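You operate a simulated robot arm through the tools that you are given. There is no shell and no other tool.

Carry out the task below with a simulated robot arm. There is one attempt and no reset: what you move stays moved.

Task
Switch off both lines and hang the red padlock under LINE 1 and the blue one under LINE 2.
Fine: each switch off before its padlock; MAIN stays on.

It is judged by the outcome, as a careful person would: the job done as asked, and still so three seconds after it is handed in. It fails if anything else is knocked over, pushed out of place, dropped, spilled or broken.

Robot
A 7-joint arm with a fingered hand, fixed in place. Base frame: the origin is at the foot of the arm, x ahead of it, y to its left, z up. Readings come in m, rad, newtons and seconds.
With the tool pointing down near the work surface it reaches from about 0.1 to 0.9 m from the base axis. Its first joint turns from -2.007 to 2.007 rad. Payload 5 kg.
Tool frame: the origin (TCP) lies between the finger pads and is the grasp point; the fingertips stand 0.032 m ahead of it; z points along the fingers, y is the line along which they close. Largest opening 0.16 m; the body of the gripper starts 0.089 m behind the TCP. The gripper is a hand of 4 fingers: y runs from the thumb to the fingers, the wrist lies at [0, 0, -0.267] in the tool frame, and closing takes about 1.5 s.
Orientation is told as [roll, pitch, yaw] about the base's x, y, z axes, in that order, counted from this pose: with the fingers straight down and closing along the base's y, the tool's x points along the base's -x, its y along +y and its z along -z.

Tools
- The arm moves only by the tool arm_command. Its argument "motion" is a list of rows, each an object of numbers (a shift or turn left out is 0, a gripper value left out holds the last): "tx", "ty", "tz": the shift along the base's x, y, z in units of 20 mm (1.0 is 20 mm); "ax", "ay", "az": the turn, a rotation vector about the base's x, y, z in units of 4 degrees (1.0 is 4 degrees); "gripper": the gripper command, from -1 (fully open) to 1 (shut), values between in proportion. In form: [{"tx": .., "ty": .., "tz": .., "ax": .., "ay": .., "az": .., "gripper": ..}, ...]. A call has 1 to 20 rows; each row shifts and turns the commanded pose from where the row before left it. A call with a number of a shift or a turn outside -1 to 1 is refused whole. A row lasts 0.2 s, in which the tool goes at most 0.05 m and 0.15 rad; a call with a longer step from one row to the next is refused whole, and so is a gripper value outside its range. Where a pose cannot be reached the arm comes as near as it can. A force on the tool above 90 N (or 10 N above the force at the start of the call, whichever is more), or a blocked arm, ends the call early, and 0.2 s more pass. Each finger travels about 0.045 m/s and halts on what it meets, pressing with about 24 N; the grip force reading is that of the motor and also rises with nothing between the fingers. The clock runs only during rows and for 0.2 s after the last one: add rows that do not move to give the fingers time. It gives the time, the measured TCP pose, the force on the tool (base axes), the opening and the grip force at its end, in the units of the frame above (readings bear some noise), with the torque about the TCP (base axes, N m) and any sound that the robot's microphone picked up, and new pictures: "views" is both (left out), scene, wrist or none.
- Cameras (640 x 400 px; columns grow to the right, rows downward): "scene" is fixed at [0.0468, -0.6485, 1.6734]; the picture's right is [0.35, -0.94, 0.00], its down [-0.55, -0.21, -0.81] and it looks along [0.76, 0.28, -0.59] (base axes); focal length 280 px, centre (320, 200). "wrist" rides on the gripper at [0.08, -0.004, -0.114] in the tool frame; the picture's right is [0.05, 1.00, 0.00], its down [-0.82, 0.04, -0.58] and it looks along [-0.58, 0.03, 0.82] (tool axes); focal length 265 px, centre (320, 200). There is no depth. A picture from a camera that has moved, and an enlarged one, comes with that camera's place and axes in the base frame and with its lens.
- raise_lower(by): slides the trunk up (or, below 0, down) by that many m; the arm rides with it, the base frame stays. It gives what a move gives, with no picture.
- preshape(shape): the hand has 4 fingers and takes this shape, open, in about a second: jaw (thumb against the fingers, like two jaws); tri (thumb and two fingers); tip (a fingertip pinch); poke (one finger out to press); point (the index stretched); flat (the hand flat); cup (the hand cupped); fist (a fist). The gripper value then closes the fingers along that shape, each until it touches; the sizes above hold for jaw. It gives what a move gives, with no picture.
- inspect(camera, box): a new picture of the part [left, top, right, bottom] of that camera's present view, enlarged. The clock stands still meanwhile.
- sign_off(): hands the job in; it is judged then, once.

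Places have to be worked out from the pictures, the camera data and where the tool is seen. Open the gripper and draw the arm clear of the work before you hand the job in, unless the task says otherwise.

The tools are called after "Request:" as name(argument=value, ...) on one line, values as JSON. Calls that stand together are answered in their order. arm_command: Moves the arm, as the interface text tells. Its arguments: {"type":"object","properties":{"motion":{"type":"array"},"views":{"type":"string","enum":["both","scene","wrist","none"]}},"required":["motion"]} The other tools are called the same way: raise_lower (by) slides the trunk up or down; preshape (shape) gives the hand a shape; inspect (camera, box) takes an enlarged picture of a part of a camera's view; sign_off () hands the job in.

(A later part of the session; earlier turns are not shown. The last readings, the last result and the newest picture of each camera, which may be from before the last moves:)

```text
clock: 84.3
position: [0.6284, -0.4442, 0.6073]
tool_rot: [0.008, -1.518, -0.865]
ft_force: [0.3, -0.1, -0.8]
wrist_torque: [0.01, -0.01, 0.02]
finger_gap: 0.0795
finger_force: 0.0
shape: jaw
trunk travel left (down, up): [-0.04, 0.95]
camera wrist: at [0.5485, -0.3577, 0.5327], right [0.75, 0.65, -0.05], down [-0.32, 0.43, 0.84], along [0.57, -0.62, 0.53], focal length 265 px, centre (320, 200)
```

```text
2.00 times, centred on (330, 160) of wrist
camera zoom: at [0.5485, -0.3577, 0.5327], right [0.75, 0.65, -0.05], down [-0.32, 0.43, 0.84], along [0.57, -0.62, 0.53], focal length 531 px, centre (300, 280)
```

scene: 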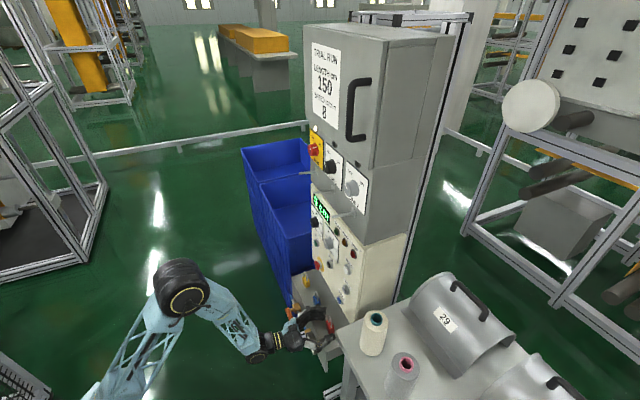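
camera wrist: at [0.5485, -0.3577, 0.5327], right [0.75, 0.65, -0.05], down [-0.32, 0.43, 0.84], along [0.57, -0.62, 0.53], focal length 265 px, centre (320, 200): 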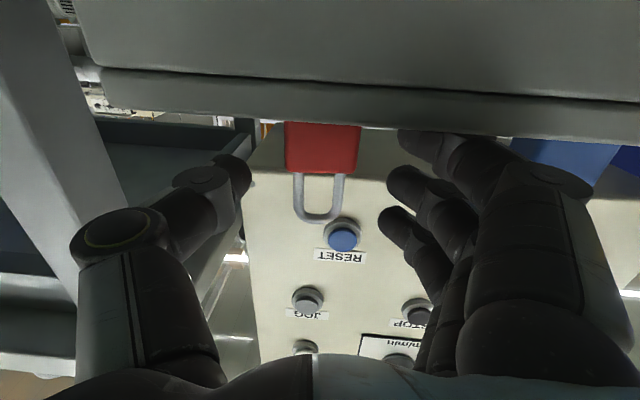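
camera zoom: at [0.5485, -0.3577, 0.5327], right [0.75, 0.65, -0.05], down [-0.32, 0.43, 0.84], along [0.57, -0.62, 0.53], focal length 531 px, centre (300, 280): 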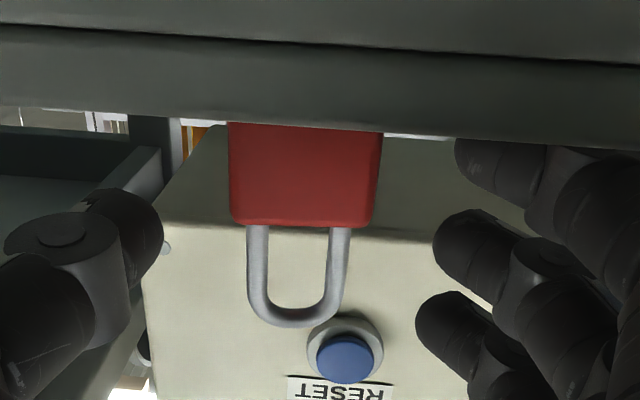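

Padlock is centred between thumb and fingers. I'll advance the last 1 cm, lower 3 mm, and close.

Request:
arm_command(motion=[{"tx": 0.2, "ty": -0.2, "tz": -0.08}, {"tx": 0.19, "ty": -0.19, "tz": -0.07}, {}, {"gripper": 0.3}, {}, {}, {"gripper": 0.45}, {}])

Request:
inspect(camera="wrist", box=[200, 80, 460, 280])

```text
clock: 86.1
position: [0.6358, -0.4522, 0.6035]
tool_rot: [0.011, -1.519, -0.869]
ft_force: [-0.9, -0.2, 0.4]
wrist_torque: [0.0, -0.01, 0.02]
finger_gap: 0.0447
finger_force: 0.1
shape: jaw
trunk travel left (down, up): [-0.04, 0.95]
camera wrist: at [0.5563, -0.3652, 0.5295], right [0.75, 0.65, -0.05], down [-0.32, 0.43, 0.84], along [0.57, -0.62, 0.53], focal length 265 px, centre (320, 200)
```

scene: 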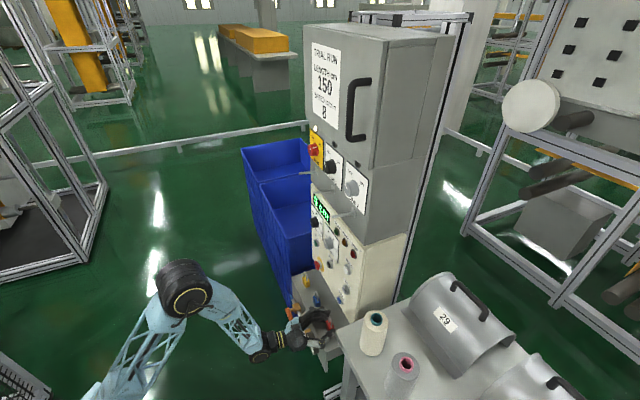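
wrist: 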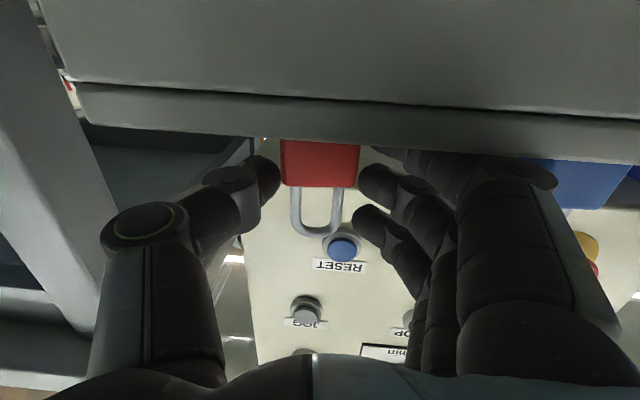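

```text
2.00 times, centred on (330, 180) of wrist
camera zoom: at [0.5563, -0.3652, 0.5295], right [0.75, 0.65, -0.05], down [-0.32, 0.43, 0.84], along [0.57, -0.62, 0.53], focal length 531 px, centre (300, 240)
```

zoom: 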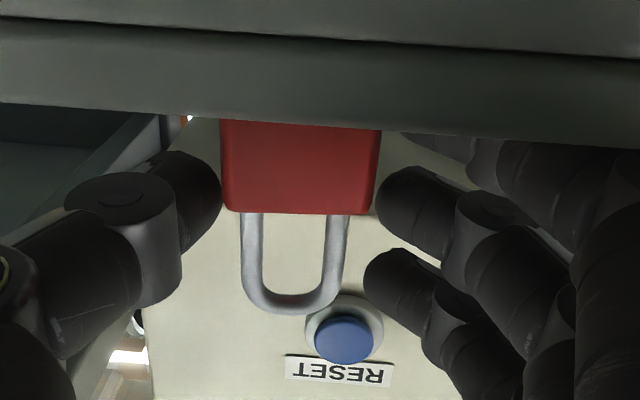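

Thumb and middle tips flank the body's upper edge and the ring finger is level with the shackle. I'll close to grip.

Request:
arm_command(motion=[{"gripper": 0.8}, {}, {}, {}, {}])

Request:
inspect(camera="wrist", box=[200, 80, 460, 280])

```text
clock: 87.3
position: [0.6357, -0.4527, 0.6035]
tool_rot: [0.011, -1.519, -0.871]
ft_force: [0.1, -0.4, -0.1]
wrist_torque: [0.01, 0.01, 0.02]
finger_gap: 0.0346
finger_force: 23.8
shape: jaw
trunk travel left (down, up): [-0.04, 0.95]
camera wrist: at [0.5563, -0.3652, 0.5295], right [0.75, 0.65, -0.05], down [-0.32, 0.43, 0.84], along [0.57, -0.62, 0.53], focal length 265 px, centre (320, 200)
```

scene: 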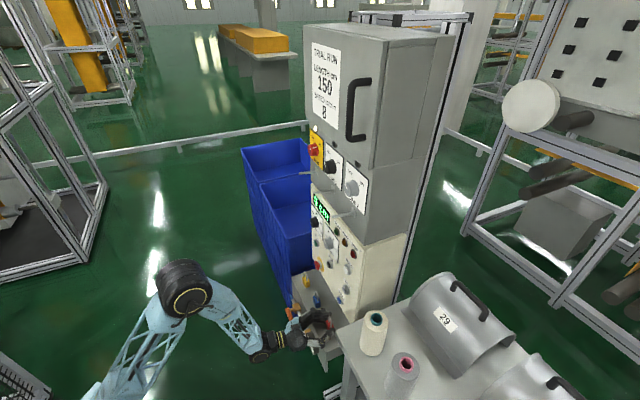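
wrist: 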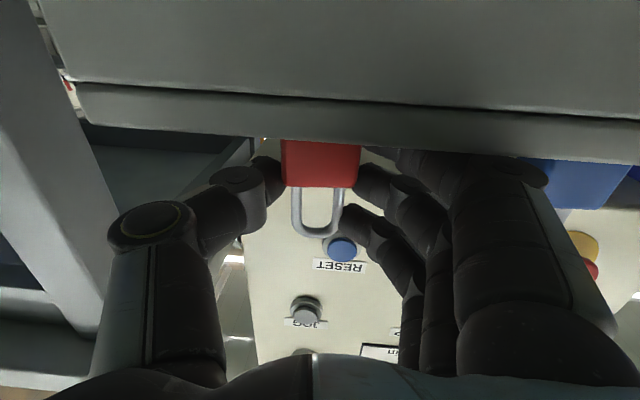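

```text
2.00 times, centred on (330, 180) of wrist
camera zoom: at [0.5563, -0.3652, 0.5295], right [0.75, 0.65, -0.05], down [-0.32, 0.43, 0.84], along [0.57, -0.62, 0.53], focal length 531 px, centre (300, 240)
```

zoom: 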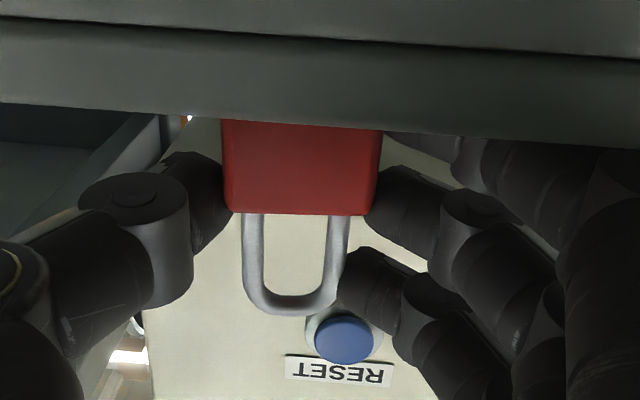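

Ideal grip: thumb and middle finger on the body sides, ring against the shackle leg, and the loop fully open. I'll lift a little, then retract outward.

Request:
arm_command(motion=[{"tz": 0.3}, {"tz": 0.5}, {"tx": -0.3, "ty": 0.3, "tz": 0.5}, {"tx": -0.6, "ty": 0.6, "tz": 0.5}, {"tx": -0.7, "ty": 0.7, "tz": 0.5}, {"tx": -0.7, "ty": 0.7, "tz": 0.5}, {"tx": -0.7, "ty": 0.7, "tz": 0.5}, {}])

Request:
inspect(camera="wrist", box=[200, 80, 460, 280])

```text
clock: 89.1
position: [0.5752, -0.3922, 0.6693]
tool_rot: [0.014, -1.518, -0.873]
ft_force: [0.3, -0.2, -0.6]
wrist_torque: [0.02, 0.0, -0.01]
finger_gap: 0.0345
finger_force: 23.8
shape: jaw
trunk travel left (down, up): [-0.04, 0.95]
camera wrist: at [0.4964, -0.3051, 0.5957], right [0.75, 0.65, -0.05], down [-0.32, 0.43, 0.84], along [0.57, -0.62, 0.53], focal length 265 px, centre (320, 200)
```

scene: 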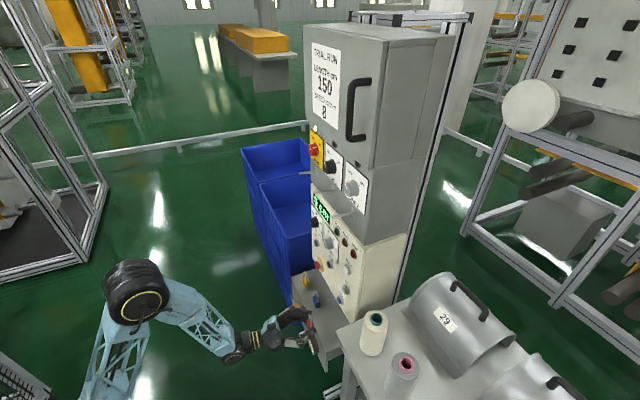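
wrist: 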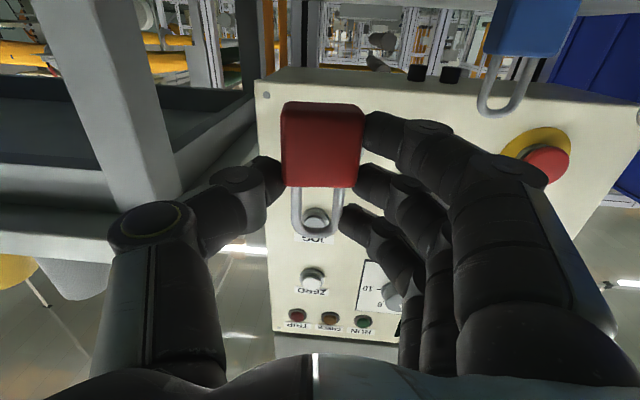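

```text
2.00 times, centred on (330, 180) of wrist
camera zoom: at [0.4964, -0.3051, 0.5957], right [0.75, 0.65, -0.05], down [-0.32, 0.43, 0.84], along [0.57, -0.62, 0.53], focal length 531 px, centre (300, 240)
```

zoom: 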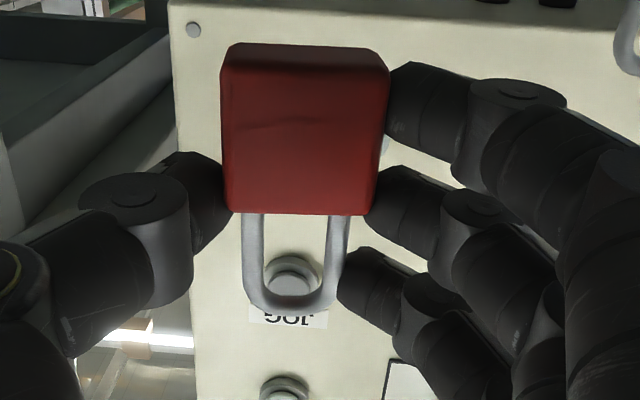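

Red is firmly held by thumb and three fingers with the loop clear. I'll square the yaw (+4°), then raise the trunk toward the pegs.

Request:
arm_command(motion=[{"az": 0.5, "tx": -0.3, "ty": 0.3}, {"az": 0.5, "tx": -0.3, "ty": 0.3}], views="none")

Request:
raise_lower(by=0.4)

Request:
raise_lower(by=0.073)

Request:
arm_command(motion=[{"tx": 0.5, "ty": 0.5}, {"tx": 0.75, "ty": 0.75}, {"tx": 0.75, "ty": 0.75}, {"tx": 0.75, "ty": 0.75}, {"tx": 0.75, "ty": 0.75}, {"tx": 0.72, "ty": 0.72}, {}])

```text
clock: 89.7
position: [0.5657, -0.3824, 0.6637]
tool_rot: [-0.025, -1.508, -0.784]
ft_force: [-0.2, -0.8, -1.3]
wrist_torque: [-0.02, -0.02, 0.04]
finger_gap: 0.0344
finger_force: 24.1
shape: jaw
out of reach, approached as far as the arm can: row 2
trunk travel left (down, up): [-0.04, 0.95]
```

```text
clock: 93.5
position: [0.5669, -0.3807, 1.0653]
tool_rot: [-0.029, -1.51, -0.78]
ft_force: [0.2, -0.3, -0.6]
wrist_torque: [0.01, -0.01, 0.03]
finger_gap: 0.0342
finger_force: 23.8
shape: jaw
trunk travel left (down, up): [-0.44, 0.55]
```

```text
clock: 94.6
position: [0.5667, -0.3806, 1.1371]
tool_rot: [-0.029, -1.511, -0.78]
ft_force: [0.4, -0.1, -1.4]
wrist_torque: [0.01, -0.02, -0.02]
finger_gap: 0.0345
finger_force: 23.8
shape: jaw
trunk travel left (down, up): [-0.513, 0.477]
```

```text
clock: 96.2
position: [0.6517, -0.2977, 1.1385]
tool_rot: [-0.031, -1.509, -0.777]
ft_force: [0.5, 0.5, -1.6]
wrist_torque: [0.0, -0.05, -0.03]
finger_gap: 0.0348
finger_force: 24.2
shape: jaw
trunk travel left (down, up): [-0.513, 0.477]
camera wrist: at [0.5672, -0.2132, 1.0658], right [0.72, 0.69, -0.05], down [-0.33, 0.41, 0.85], along [0.61, -0.59, 0.53], focal length 265 px, centre (320, 200)
```

scene: 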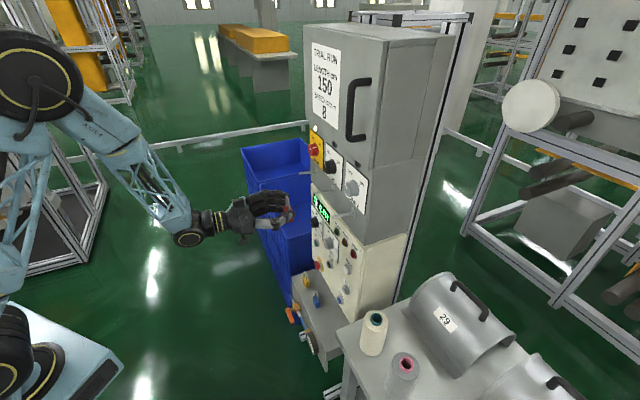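
wrist: 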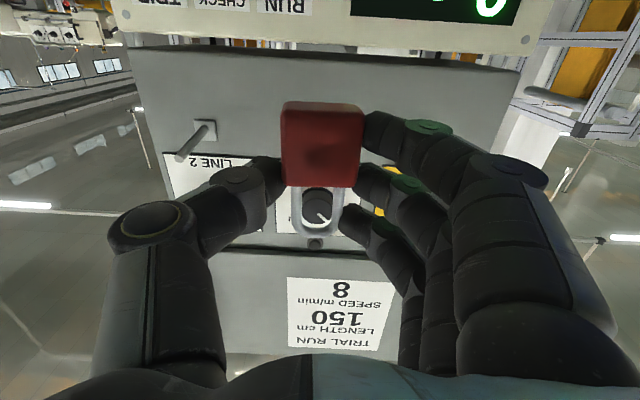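

The LINE 1 peg is hidden behind the red body, but the LINE 2 peg and LINE 1 knob are visible for reference. I'll zoom to measure the pegs' height and reach precisely.

Request:
inspect(camera="wrist", box=[130, 90, 290, 190])

Request:
inspect(camera="wrist", box=[250, 80, 410, 260])

Request:
inspect(camera="scene", box=[240, 140, 370, 240])

```text
4.00 times, centred on (210, 140) of wrist
camera zoom: at [0.5672, -0.2132, 1.0658], right [0.72, 0.69, -0.05], down [-0.33, 0.41, 0.85], along [0.61, -0.59, 0.53], focal length 1062 px, centre (760, 440)
```

zoom: 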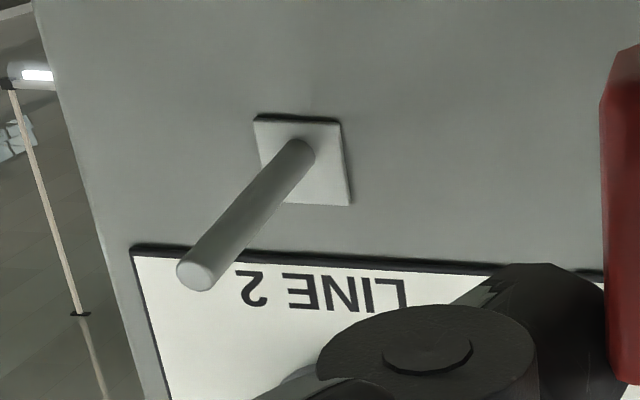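

```text
2.22 times, centred on (330, 170) of wrist
camera zoom: at [0.5672, -0.2132, 1.0658], right [0.72, 0.69, -0.05], down [-0.33, 0.41, 0.85], along [0.61, -0.59, 0.53], focal length 590 px, centre (298, 267)
```

zoom: 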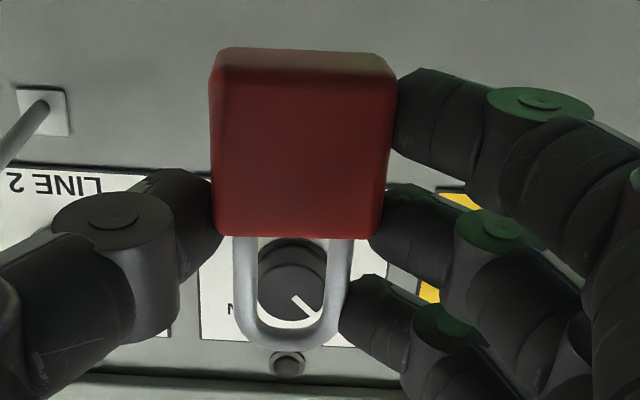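

```text
4.00 times, centred on (305, 190) of scene
camera zoom: at [0.0468, -0.6485, 1.6734], right [0.35, -0.94, 0.0], down [-0.55, -0.21, -0.81], along [0.76, 0.28, -0.59], focal length 1121 px, centre (380, 240)
```

zoom: 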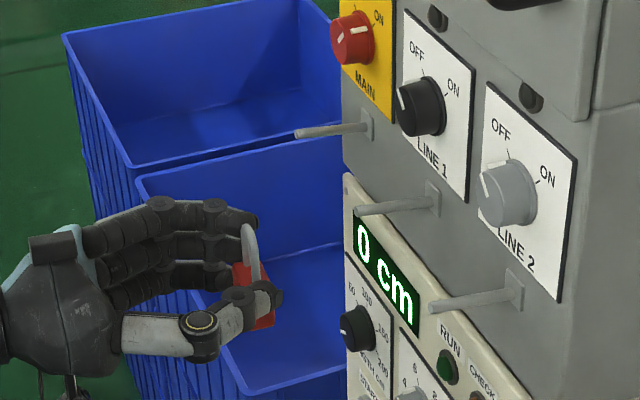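

LINE 2's peg measures r≈-0.119, base z≈1.161, tip z≈1.167 at n≈-0.781, so LINE 1's peg is at r≈-0.250 with the same heights. The shackle loop (r≈-0.249) needs to go up ~1 cm to centre on it; I'll raise and approach to just short of the tip.

Request:
arm_command(motion=[{"tz": 0.48}, {"tx": 0.66, "ty": -0.66}, {"tx": 0.66, "ty": -0.66}, {"tx": 0.66, "ty": -0.66}, {"tx": 0.66, "ty": -0.66}, {}])

Request:
inspect(camera="wrist", box=[230, 80, 430, 260])

Request:
inspect(camera="scene", box=[280, 150, 380, 230])

```text
clock: 97.6
position: [0.7051, -0.3502, 1.1463]
tool_rot: [-0.027, -1.508, -0.782]
ft_force: [0.0, 0.0, -1.3]
wrist_torque: [-0.02, 0.01, 0.03]
finger_gap: 0.0347
finger_force: 24.0
shape: jaw
trunk travel left (down, up): [-0.513, 0.477]
camera wrist: at [0.6202, -0.2664, 1.0745], right [0.72, 0.69, -0.05], down [-0.33, 0.41, 0.85], along [0.61, -0.59, 0.53], focal length 265 px, centre (320, 200)
```

scene: 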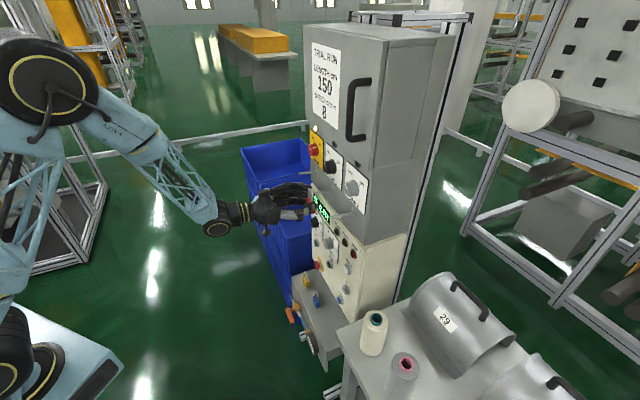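
wrist: 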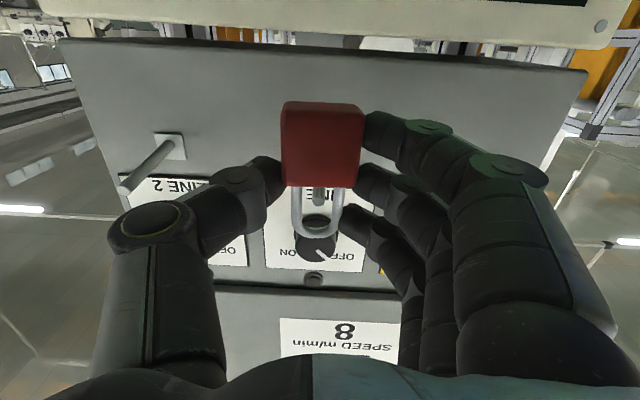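

```text
2.22 times, centred on (330, 170) of wrist
camera zoom: at [0.6202, -0.2664, 1.0745], right [0.72, 0.69, -0.05], down [-0.33, 0.41, 0.85], along [0.61, -0.59, 0.53], focal length 590 px, centre (298, 267)
```

zoom: 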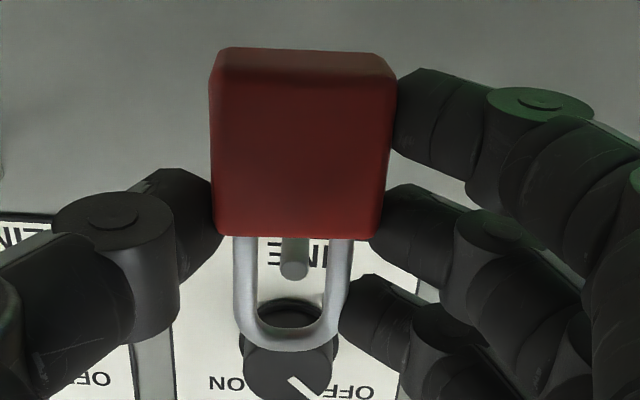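

```text
5.00 times, centred on (330, 190) of scene
camera zoom: at [0.0468, -0.6485, 1.6734], right [0.35, -0.94, 0.0], down [-0.55, -0.21, -0.81], along [0.76, 0.28, -0.59], focal length 1402 px, centre (270, 250)
```

zoom: 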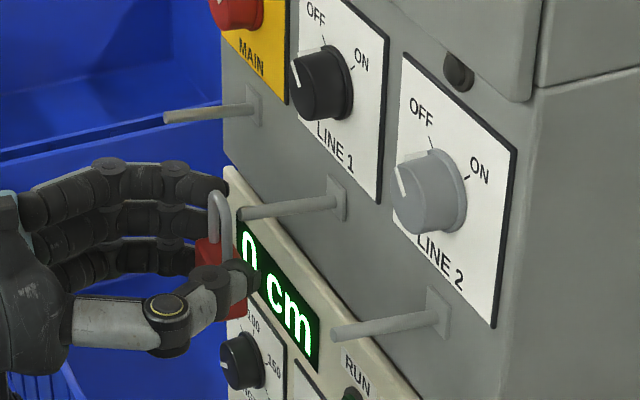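

The LINE 1 peg tip is visible dead-centre in the red shackle loop. I'll push on ~3.7 cm so the loop slides well over the peg.

Request:
arm_command(motion=[{"tx": 0.33, "ty": -0.33}, {"tx": 0.33, "ty": -0.33}, {"tx": 0.33, "ty": -0.33}, {"tx": 0.33, "ty": -0.33}, {}])

Request:
inspect(camera="wrist", box=[230, 80, 430, 260])

Request:
inspect(camera="scene", box=[280, 150, 380, 230])

```text
clock: 98.8
position: [0.731, -0.3764, 1.1465]
tool_rot: [-0.028, -1.51, -0.779]
ft_force: [0.5, 0.1, -0.5]
wrist_torque: [0.0, 0.02, 0.02]
finger_gap: 0.0346
finger_force: 23.6
shape: jaw
trunk travel left (down, up): [-0.513, 0.477]
camera wrist: at [0.6464, -0.2923, 1.0743], right [0.72, 0.69, -0.05], down [-0.33, 0.41, 0.85], along [0.61, -0.59, 0.53], focal length 265 px, centre (320, 200)
```

scene: 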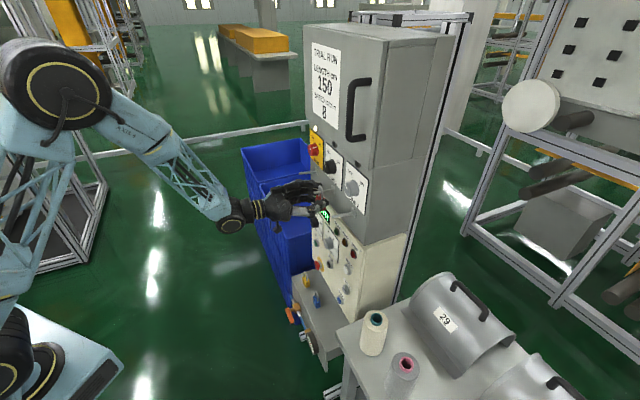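
wrist: 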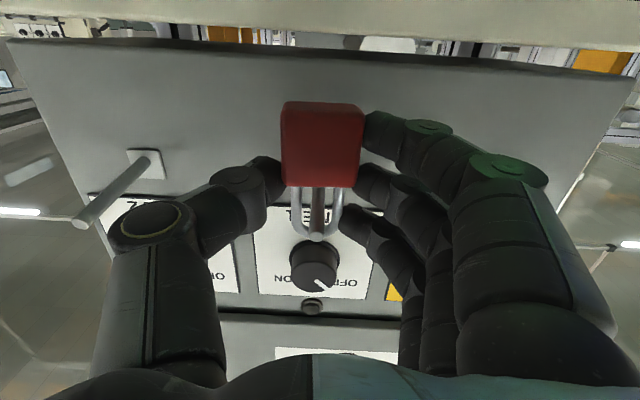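

```text
2.22 times, centred on (330, 170) of wrist
camera zoom: at [0.6464, -0.2923, 1.0743], right [0.72, 0.69, -0.05], down [-0.33, 0.41, 0.85], along [0.61, -0.59, 0.53], focal length 590 px, centre (298, 267)
```

zoom: 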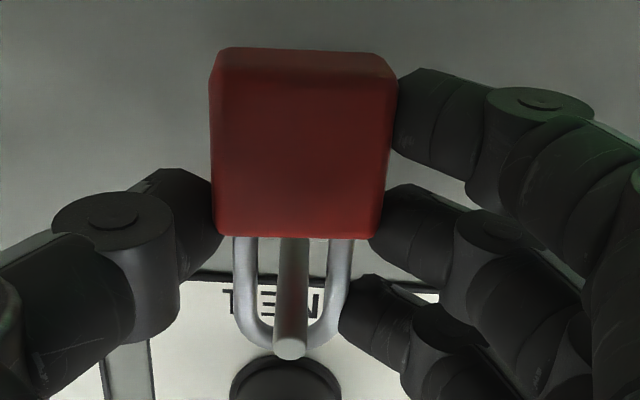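

```text
5.00 times, centred on (330, 190) of scene
camera zoom: at [0.0468, -0.6485, 1.6734], right [0.35, -0.94, 0.0], down [-0.55, -0.21, -0.81], along [0.76, 0.28, -0.59], focal length 1402 px, centre (270, 250)
```

zoom: 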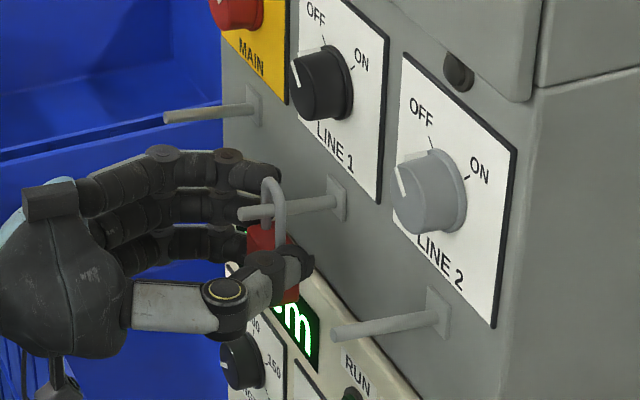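

The peg runs through the red shackle and out between thumb and fingers. I'll go 7 mm deeper and lower ~12 mm until the shackle nearly rests on the peg.

Request:
arm_command(motion=[{"tx": 0.25, "ty": -0.25}, {"tz": -0.2}, {"tz": -0.2}, {"tz": -0.15}, {}], views="wrist")

Request:
inspect(camera="scene", box=[280, 150, 380, 230])

```text
clock: 100.0
position: [0.736, -0.3818, 1.1364]
tool_rot: [-0.03, -1.508, -0.778]
ft_force: [0.1, 0.7, -1.9]
wrist_torque: [0.05, -0.02, -0.03]
finger_gap: 0.0343
finger_force: 24.1
shape: jaw
trunk travel left (down, up): [-0.513, 0.477]
camera wrist: at [0.6513, -0.2977, 1.0637], right [0.72, 0.69, -0.05], down [-0.33, 0.41, 0.85], along [0.61, -0.59, 0.53], focal length 265 px, centre (320, 200)
```

wrist: 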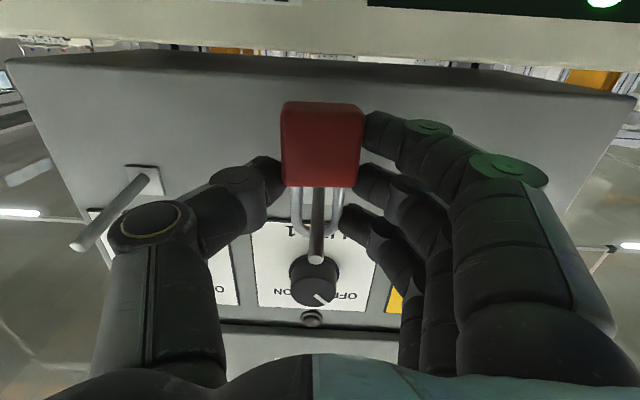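

```text
5.00 times, centred on (330, 190) of scene
camera zoom: at [0.0468, -0.6485, 1.6734], right [0.35, -0.94, 0.0], down [-0.55, -0.21, -0.81], along [0.76, 0.28, -0.59], focal length 1402 px, centre (270, 250)
```

zoom: 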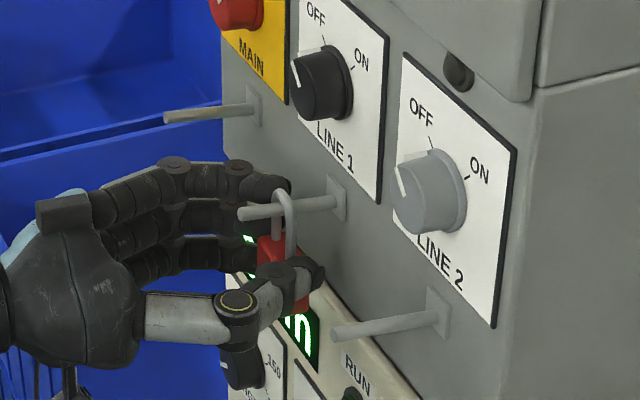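

The shackle top is nearly down on the peg. I'll lower in 2 mm steps and watch the vertical force.

Request:
arm_command(motion=[{"tz": -0.1}, {"tz": -0.1}, {}], views="none")

Request:
inspect(camera="scene", box=[310, 170, 360, 210])

```text
clock: 100.8
position: [0.7361, -0.3813, 1.1357]
tool_rot: [-0.009, -1.515, -0.799]
ft_force: [2.7, -1.9, 18.9]
wrist_torque: [-0.2, -0.21, 0.0]
finger_gap: 0.0344
finger_force: 24.2
shape: jaw
trunk travel left (down, up): [-0.513, 0.477]
```

```text
10.00 times, centred on (335, 190) of scene
camera zoom: at [0.0468, -0.6485, 1.6734], right [0.35, -0.94, 0.0], down [-0.55, -0.21, -0.81], along [0.76, 0.28, -0.59], focal length 2804 px, centre (170, 300)
```

zoom: 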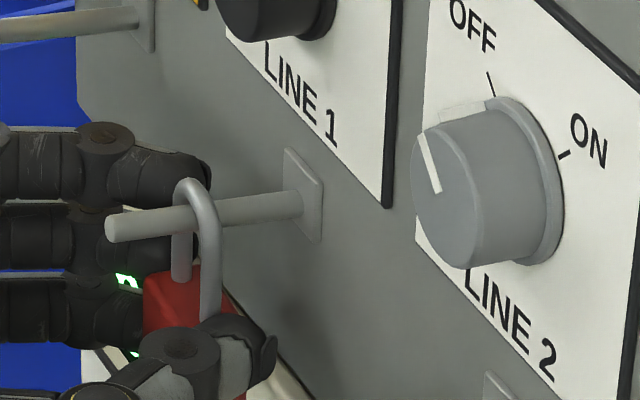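

Contact: 19 N upward, so the red shackle rests on the peg. I'll relieve the load by ~1.5 mm, open the fingers gently, and check before withdrawing.

Request:
arm_command(motion=[{"tz": 0.08}, {"gripper": 0.5}, {}, {"gripper": 0.3}, {}, {"gripper": 0.0}, {}, {}, {}])

Request:
inspect(camera="scene", box=[300, 165, 370, 220])

```text
clock: 102.8
position: [0.7351, -0.3809, 1.1345]
tool_rot: [-0.026, -1.51, -0.782]
ft_force: [0.4, 0.6, -0.7]
wrist_torque: [0.03, -0.01, -0.01]
finger_gap: 0.079
finger_force: 0.1
shape: jaw
trunk travel left (down, up): [-0.513, 0.477]
camera wrist: at [0.6512, -0.2974, 1.0614], right [0.72, 0.69, -0.05], down [-0.33, 0.41, 0.85], along [0.61, -0.59, 0.53], focal length 265 px, centre (320, 200)
```

scene: 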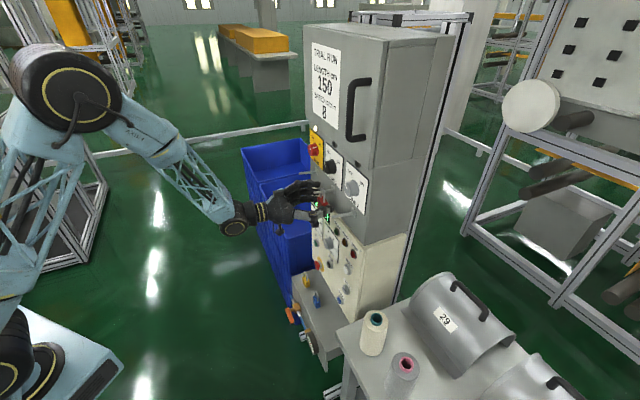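
wrist: 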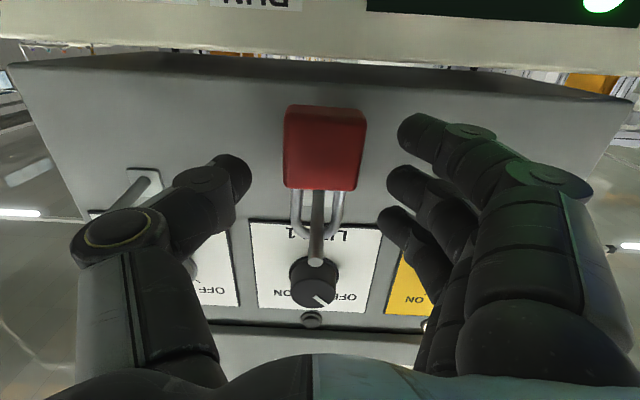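

```text
7.27 times, centred on (335, 192) of scene
camera zoom: at [0.0468, -0.6485, 1.6734], right [0.35, -0.94, 0.0], down [-0.55, -0.21, -0.81], along [0.76, 0.28, -0.59], focal length 2039 px, centre (211, 254)
```

zoom: 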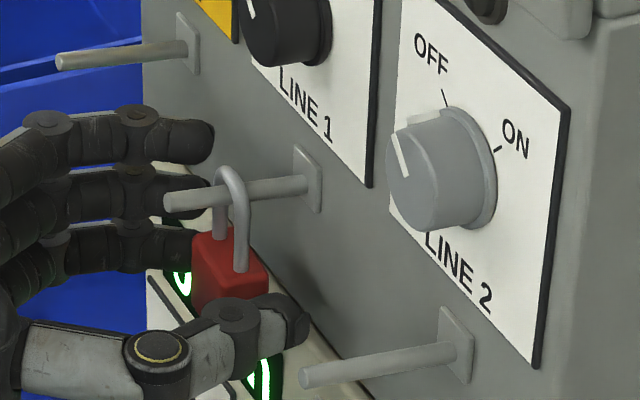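

The red padlock hangs freely on the LINE 1 peg. I'll back straight out.

Request:
arm_command(motion=[{"tx": -0.3, "ty": 0.3}, {"tx": -0.6, "ty": 0.6}, {"tx": -0.8, "ty": 0.8}, {"tx": -0.8, "ty": 0.8}, {"tx": -0.8, "ty": 0.8}, {"tx": -0.8, "ty": 0.8}, {"tx": -0.8, "ty": 0.8}, {"tx": -0.5, "ty": 0.5}, {}])

Request:
inspect(camera="scene", box=[300, 165, 370, 220])

```text
clock: 104.8
position: [0.6276, -0.273, 1.1352]
tool_rot: [-0.024, -1.509, -0.781]
ft_force: [0.0, -0.6, 0.1]
wrist_torque: [-0.02, 0.01, 0.02]
finger_gap: 0.0793
finger_force: 0.1
shape: jaw
trunk travel left (down, up): [-0.513, 0.477]
camera wrist: at [0.5429, -0.1893, 1.0619], right [0.72, 0.69, -0.05], down [-0.33, 0.41, 0.85], along [0.61, -0.59, 0.53], focal length 265 px, centre (320, 200)
```

scene: 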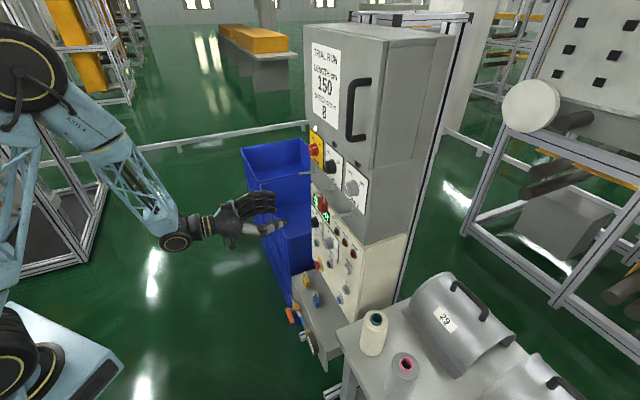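
wrist: 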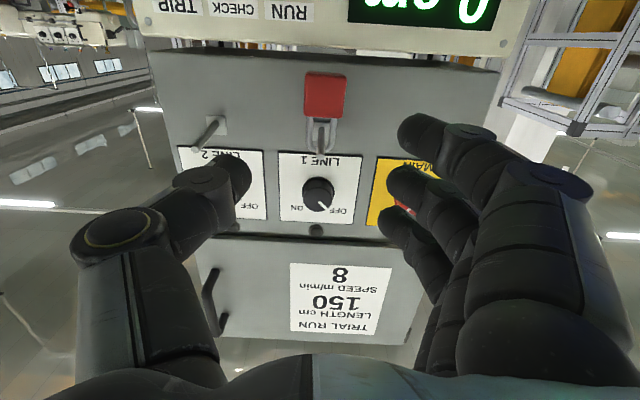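

```text
7.27 times, centred on (335, 192) of scene
camera zoom: at [0.0468, -0.6485, 1.6734], right [0.35, -0.94, 0.0], down [-0.55, -0.21, -0.81], along [0.76, 0.28, -0.59], focal length 2039 px, centre (211, 254)
```

zoom: 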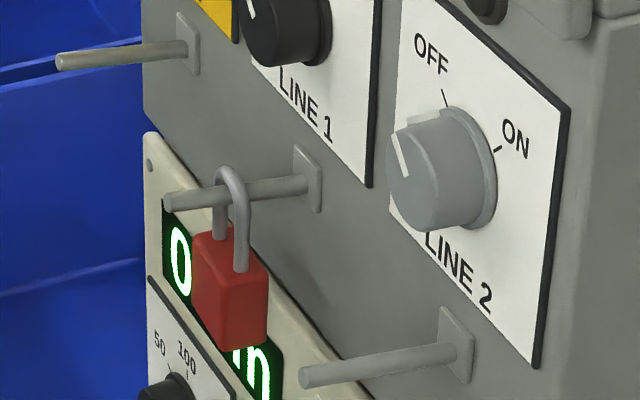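

Red is securely hung under LINE 1. Now for blue: lower the trunk back down and yaw -4° to match blue's facing.

Request:
raise_lower(by=-0.4)

Request:
raise_lower(by=-0.073)

Request:
arm_command(motion=[{"az": -0.5}, {"az": -0.5}, {"tz": -0.7}, {"tz": -0.7}, {"tz": -0.7}, {"tz": -0.6}, {}])

Request:
inspect(camera="wrist", box=[230, 60, 470, 210])

```text
clock: 108.7
position: [0.6277, -0.2728, 0.7345]
tool_rot: [-0.028, -1.508, -0.781]
ft_force: [-0.1, 0.0, 0.7]
wrist_torque: [0.02, -0.02, 0.05]
finger_gap: 0.0791
finger_force: 0.1
shape: jaw
trunk travel left (down, up): [-0.113, 0.877]
```

```text
clock: 109.8
position: [0.6284, -0.2732, 0.6616]
tool_rot: [-0.027, -1.509, -0.78]
ft_force: [-0.4, 0.6, -0.2]
wrist_torque: [0.03, 0.0, 0.04]
finger_gap: 0.0792
finger_force: 0.0
shape: jaw
trunk travel left (down, up): [-0.04, 0.95]
```

```text
clock: 111.4
position: [0.6272, -0.2729, 0.6078]
tool_rot: [-0.024, -1.51, -0.855]
ft_force: [1.2, 0.1, 0.5]
wrist_torque: [-0.01, 0.03, 0.02]
finger_gap: 0.079
finger_force: 0.0
shape: jaw
trunk travel left (down, up): [-0.04, 0.95]
camera wrist: at [0.5494, -0.1841, 0.5351], right [0.77, 0.64, -0.05], down [-0.3, 0.43, 0.85], along [0.57, -0.63, 0.53], focal length 265 px, centre (320, 200)
```

scene: 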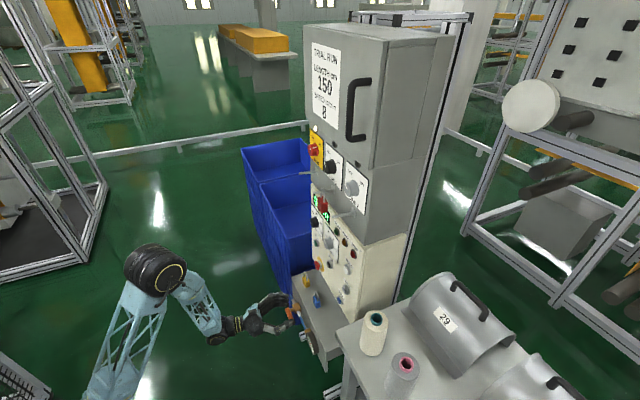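
wrist: 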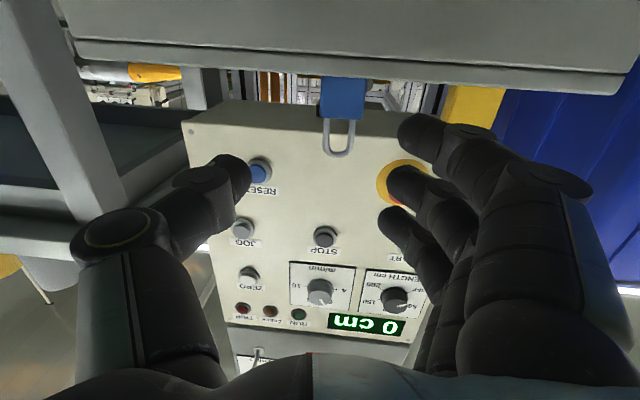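

```text
2.67 times, centred on (350, 135) of wrist
camera zoom: at [0.5494, -0.1841, 0.5351], right [0.77, 0.64, -0.05], down [-0.3, 0.43, 0.85], along [0.57, -0.63, 0.53], focal length 708 px, centre (240, 373)
```

zoom: 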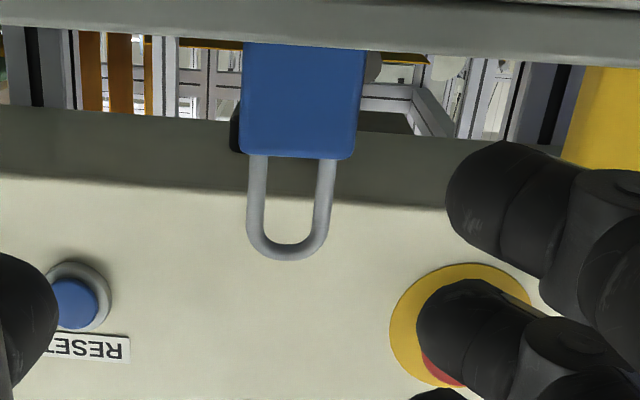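

Blue is at r≈-0.259, shackle top z≈0.645, same height as red was. I'll shift 1.2 cm left and slide in to just short of the grasp depth.

Request:
arm_command(motion=[{"tx": 0.415, "ty": 0.415}, {"tx": 0.72, "ty": -0.72}, {"tx": 0.72, "ty": -0.72}, {"tx": 0.72, "ty": -0.72, "tz": -0.05}, {"tx": 0.72, "ty": -0.72, "tz": -0.05}, {"tx": 0.72, "ty": -0.72, "tz": -0.05}, {"tx": 0.65, "ty": -0.65}, {}])

Request:
inspect(camera="wrist", box=[200, 60, 460, 260])

Request:
inspect(camera="scene", box=[250, 260, 360, 350])

```text
clock: 113.2
position: [0.7213, -0.3503, 0.6035]
tool_rot: [-0.031, -1.51, -0.846]
ft_force: [-0.1, -0.1, -0.6]
wrist_torque: [0.0, 0.02, -0.01]
finger_gap: 0.0792
finger_force: 0.0
shape: jaw
trunk travel left (down, up): [-0.04, 0.95]
camera wrist: at [0.6424, -0.2602, 0.5321], right [0.77, 0.64, -0.05], down [-0.3, 0.43, 0.85], along [0.57, -0.63, 0.53], focal length 265 px, centre (320, 200)
```

scene: 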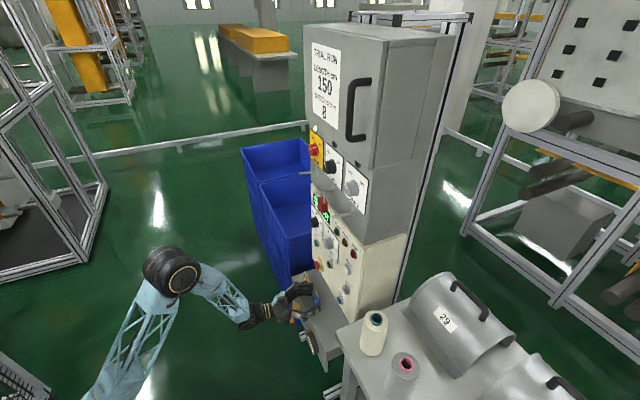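
wrist: 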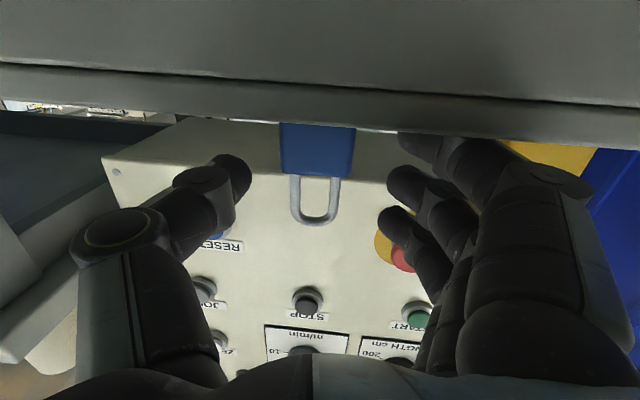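

```text
2.00 times, centred on (330, 160) of wrist
camera zoom: at [0.6424, -0.2602, 0.5321], right [0.77, 0.64, -0.05], down [-0.3, 0.43, 0.85], along [0.57, -0.63, 0.53], focal length 531 px, centre (300, 280)
```

zoom: 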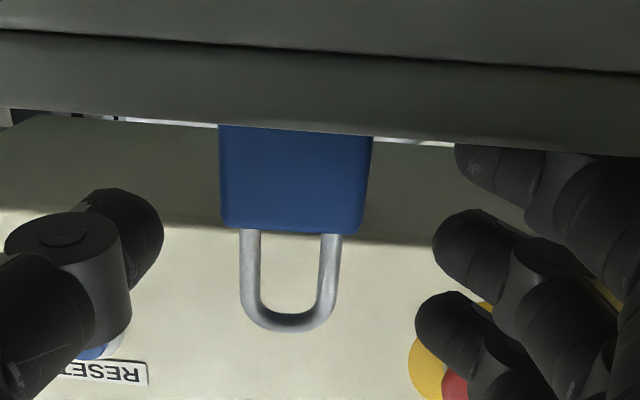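

```text
4.44 times, centred on (305, 305) of scene
camera zoom: at [0.0468, -0.6485, 1.6734], right [0.35, -0.94, 0.0], down [-0.55, -0.21, -0.81], along [0.76, 0.28, -0.59], focal length 1246 px, centre (387, -267)
```

zoom: 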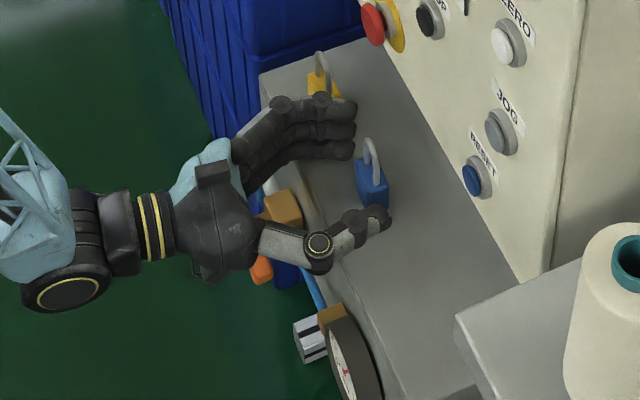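

Same picture as with red; blue is centred. I'll advance the last 1.1 cm and close in steps.

Request:
arm_command(motion=[{"tx": 0.16, "ty": -0.23}, {"tx": 0.16, "ty": -0.23}, {}, {"gripper": 0.3}, {}, {}, {"gripper": 0.45}, {}, {"gripper": 0.8}, {}, {}, {}, {}], views="wrist")

Request:
inspect(camera="wrist", box=[200, 80, 460, 280])

```text
clock: 116.0
position: [0.7273, -0.3602, 0.6052]
tool_rot: [-0.028, -1.511, -0.85]
ft_force: [0.6, 0.3, 0.9]
wrist_torque: [0.02, -0.03, 0.0]
finger_gap: 0.032
finger_force: 24.2
shape: jaw
trunk travel left (down, up): [-0.04, 0.95]
camera wrist: at [0.6487, -0.2696, 0.5319], right [0.77, 0.64, -0.05], down [-0.3, 0.43, 0.85], along [0.57, -0.63, 0.53], focal length 265 px, centre (320, 200)
```

wrist: 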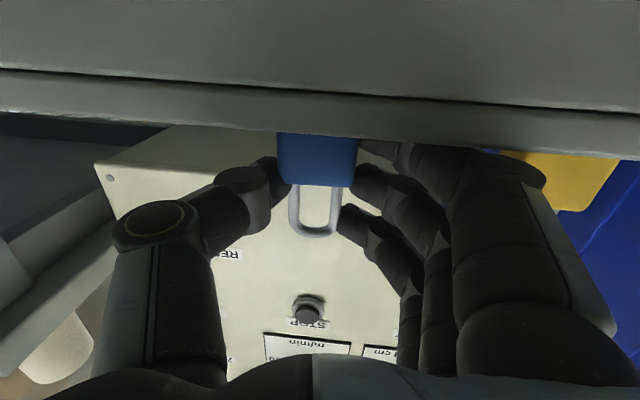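

```text
2.00 times, centred on (330, 180) of wrist
camera zoom: at [0.6487, -0.2696, 0.5319], right [0.77, 0.64, -0.05], down [-0.3, 0.43, 0.85], along [0.57, -0.63, 0.53], focal length 531 px, centre (300, 240)
```

zoom: 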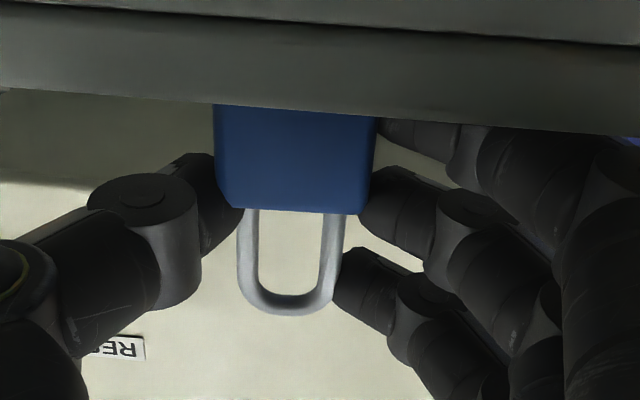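

Blue is gripped the same way, loop open and clear. I'll lift and retract.

Request:
arm_command(motion=[{"tz": 0.3}, {"tz": 0.5}, {"tx": -0.3, "ty": 0.3, "tz": 0.5}, {"tx": -0.6, "ty": 0.6, "tz": 0.5}, {"tx": -0.7, "ty": 0.7, "tz": 0.5}, {"tx": -0.7, "ty": 0.7, "tz": 0.5}, {"tx": -0.7, "ty": 0.7, "tz": 0.5}, {"az": 0.5}, {"az": 0.5}, {}])

Request:
inspect(camera="wrist", box=[200, 80, 460, 280])

```text
clock: 118.2
position: [0.6661, -0.2988, 0.6706]
tool_rot: [-0.027, -1.51, -0.781]
ft_force: [-0.5, 0.1, 0.4]
wrist_torque: [-0.02, -0.02, 0.04]
finger_gap: 0.0321
finger_force: 23.6
shape: jaw
trunk travel left (down, up): [-0.04, 0.95]
camera wrist: at [0.5831, -0.2152, 0.5978], right [0.72, 0.69, -0.05], down [-0.33, 0.41, 0.85], along [0.61, -0.59, 0.53], focal length 265 px, centre (320, 200)
```

scene: 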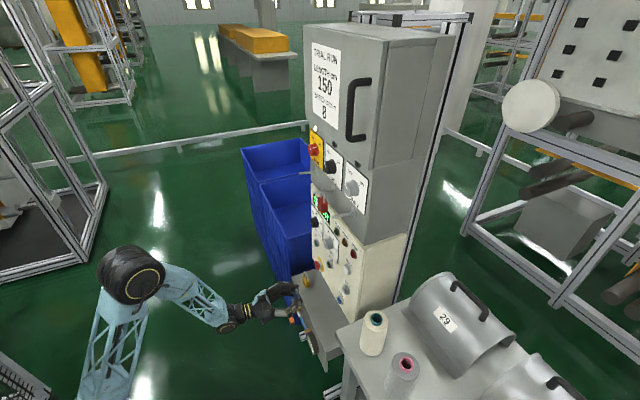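
wrist: 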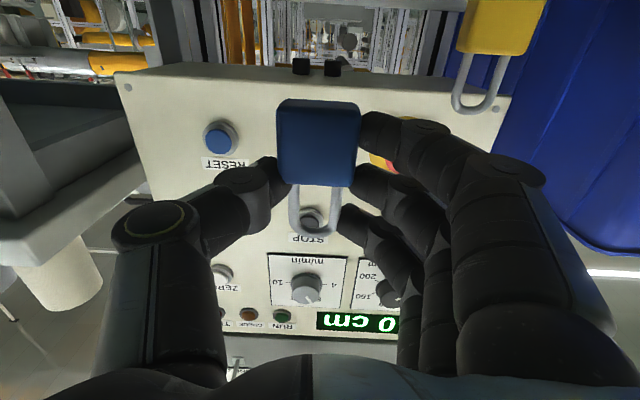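

```text
2.00 times, centred on (330, 180) of wrist
camera zoom: at [0.5831, -0.2152, 0.5978], right [0.72, 0.69, -0.05], down [-0.33, 0.41, 0.85], along [0.61, -0.59, 0.53], focal length 531 px, centre (300, 240)
```

zoom: 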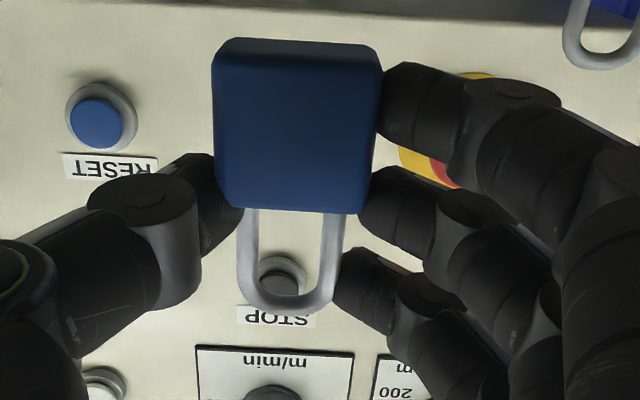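

Blue is well held, shackle centre ~2 mm toward the thumb side. I'll raise the trunk and shift right in front of the LINE 2 peg.

Request:
raise_lower(by=0.4)

Request:
raise_lower(by=0.077)

Request:
arm_command(motion=[{"tx": -0.7, "ty": -0.4}, {"tx": -0.7, "ty": -0.7}, {"tx": -0.7, "ty": -0.7}, {"tx": -0.7, "ty": -0.7}, {"tx": -0.7, "ty": -0.7}, {"tx": -0.7, "ty": -0.7}, {"tx": -0.67, "ty": -0.82}, {}])

Request:
inspect(camera="wrist", box=[230, 80, 430, 260])

```text
clock: 122.0
position: [0.6674, -0.2988, 1.0697]
tool_rot: [-0.027, -1.509, -0.781]
ft_force: [0.8, 0.1, -0.5]
wrist_torque: [0.03, 0.0, 0.0]
finger_gap: 0.0319
finger_force: 24.5
shape: jaw
trunk travel left (down, up): [-0.44, 0.55]
```

```text
clock: 123.2
position: [0.6671, -0.2994, 1.1466]
tool_rot: [-0.03, -1.511, -0.78]
ft_force: [0.1, -0.9, -0.4]
wrist_torque: [-0.03, 0.0, 0.0]
finger_gap: 0.032
finger_force: 24.2
shape: jaw
trunk travel left (down, up): [-0.517, 0.473]
```

```text
clock: 125.0
position: [0.5745, -0.3887, 1.1371]
tool_rot: [-0.102, -1.493, -0.705]
ft_force: [0.3, 0.1, -0.7]
wrist_torque: [0.0, 0.01, 0.01]
finger_gap: 0.0318
finger_force: 24.1
shape: jaw
out of reach, approached as far as the arm can: row 7
trunk travel left (down, up): [-0.517, 0.473]
camera wrist: at [0.4889, -0.3042, 1.0665], right [0.72, 0.69, -0.06], down [-0.32, 0.4, 0.86], along [0.62, -0.6, 0.51], focal length 265 px, centre (320, 200)
```

scene: 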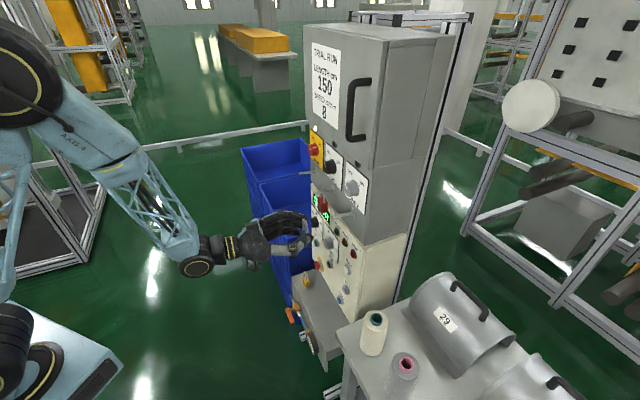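
wrist: 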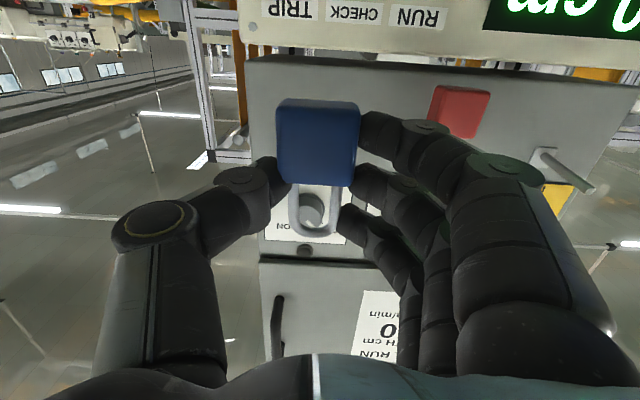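

```text
2.22 times, centred on (330, 170) of wrist
camera zoom: at [0.4889, -0.3042, 1.0665], right [0.72, 0.69, -0.06], down [-0.32, 0.4, 0.86], along [0.62, -0.6, 0.51], focal length 590 px, centre (298, 267)
```

zoom: 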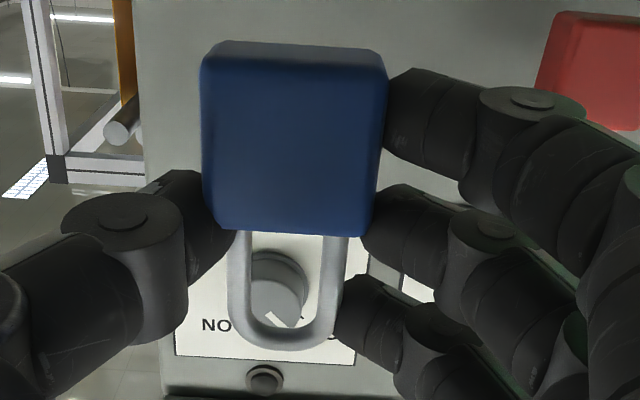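

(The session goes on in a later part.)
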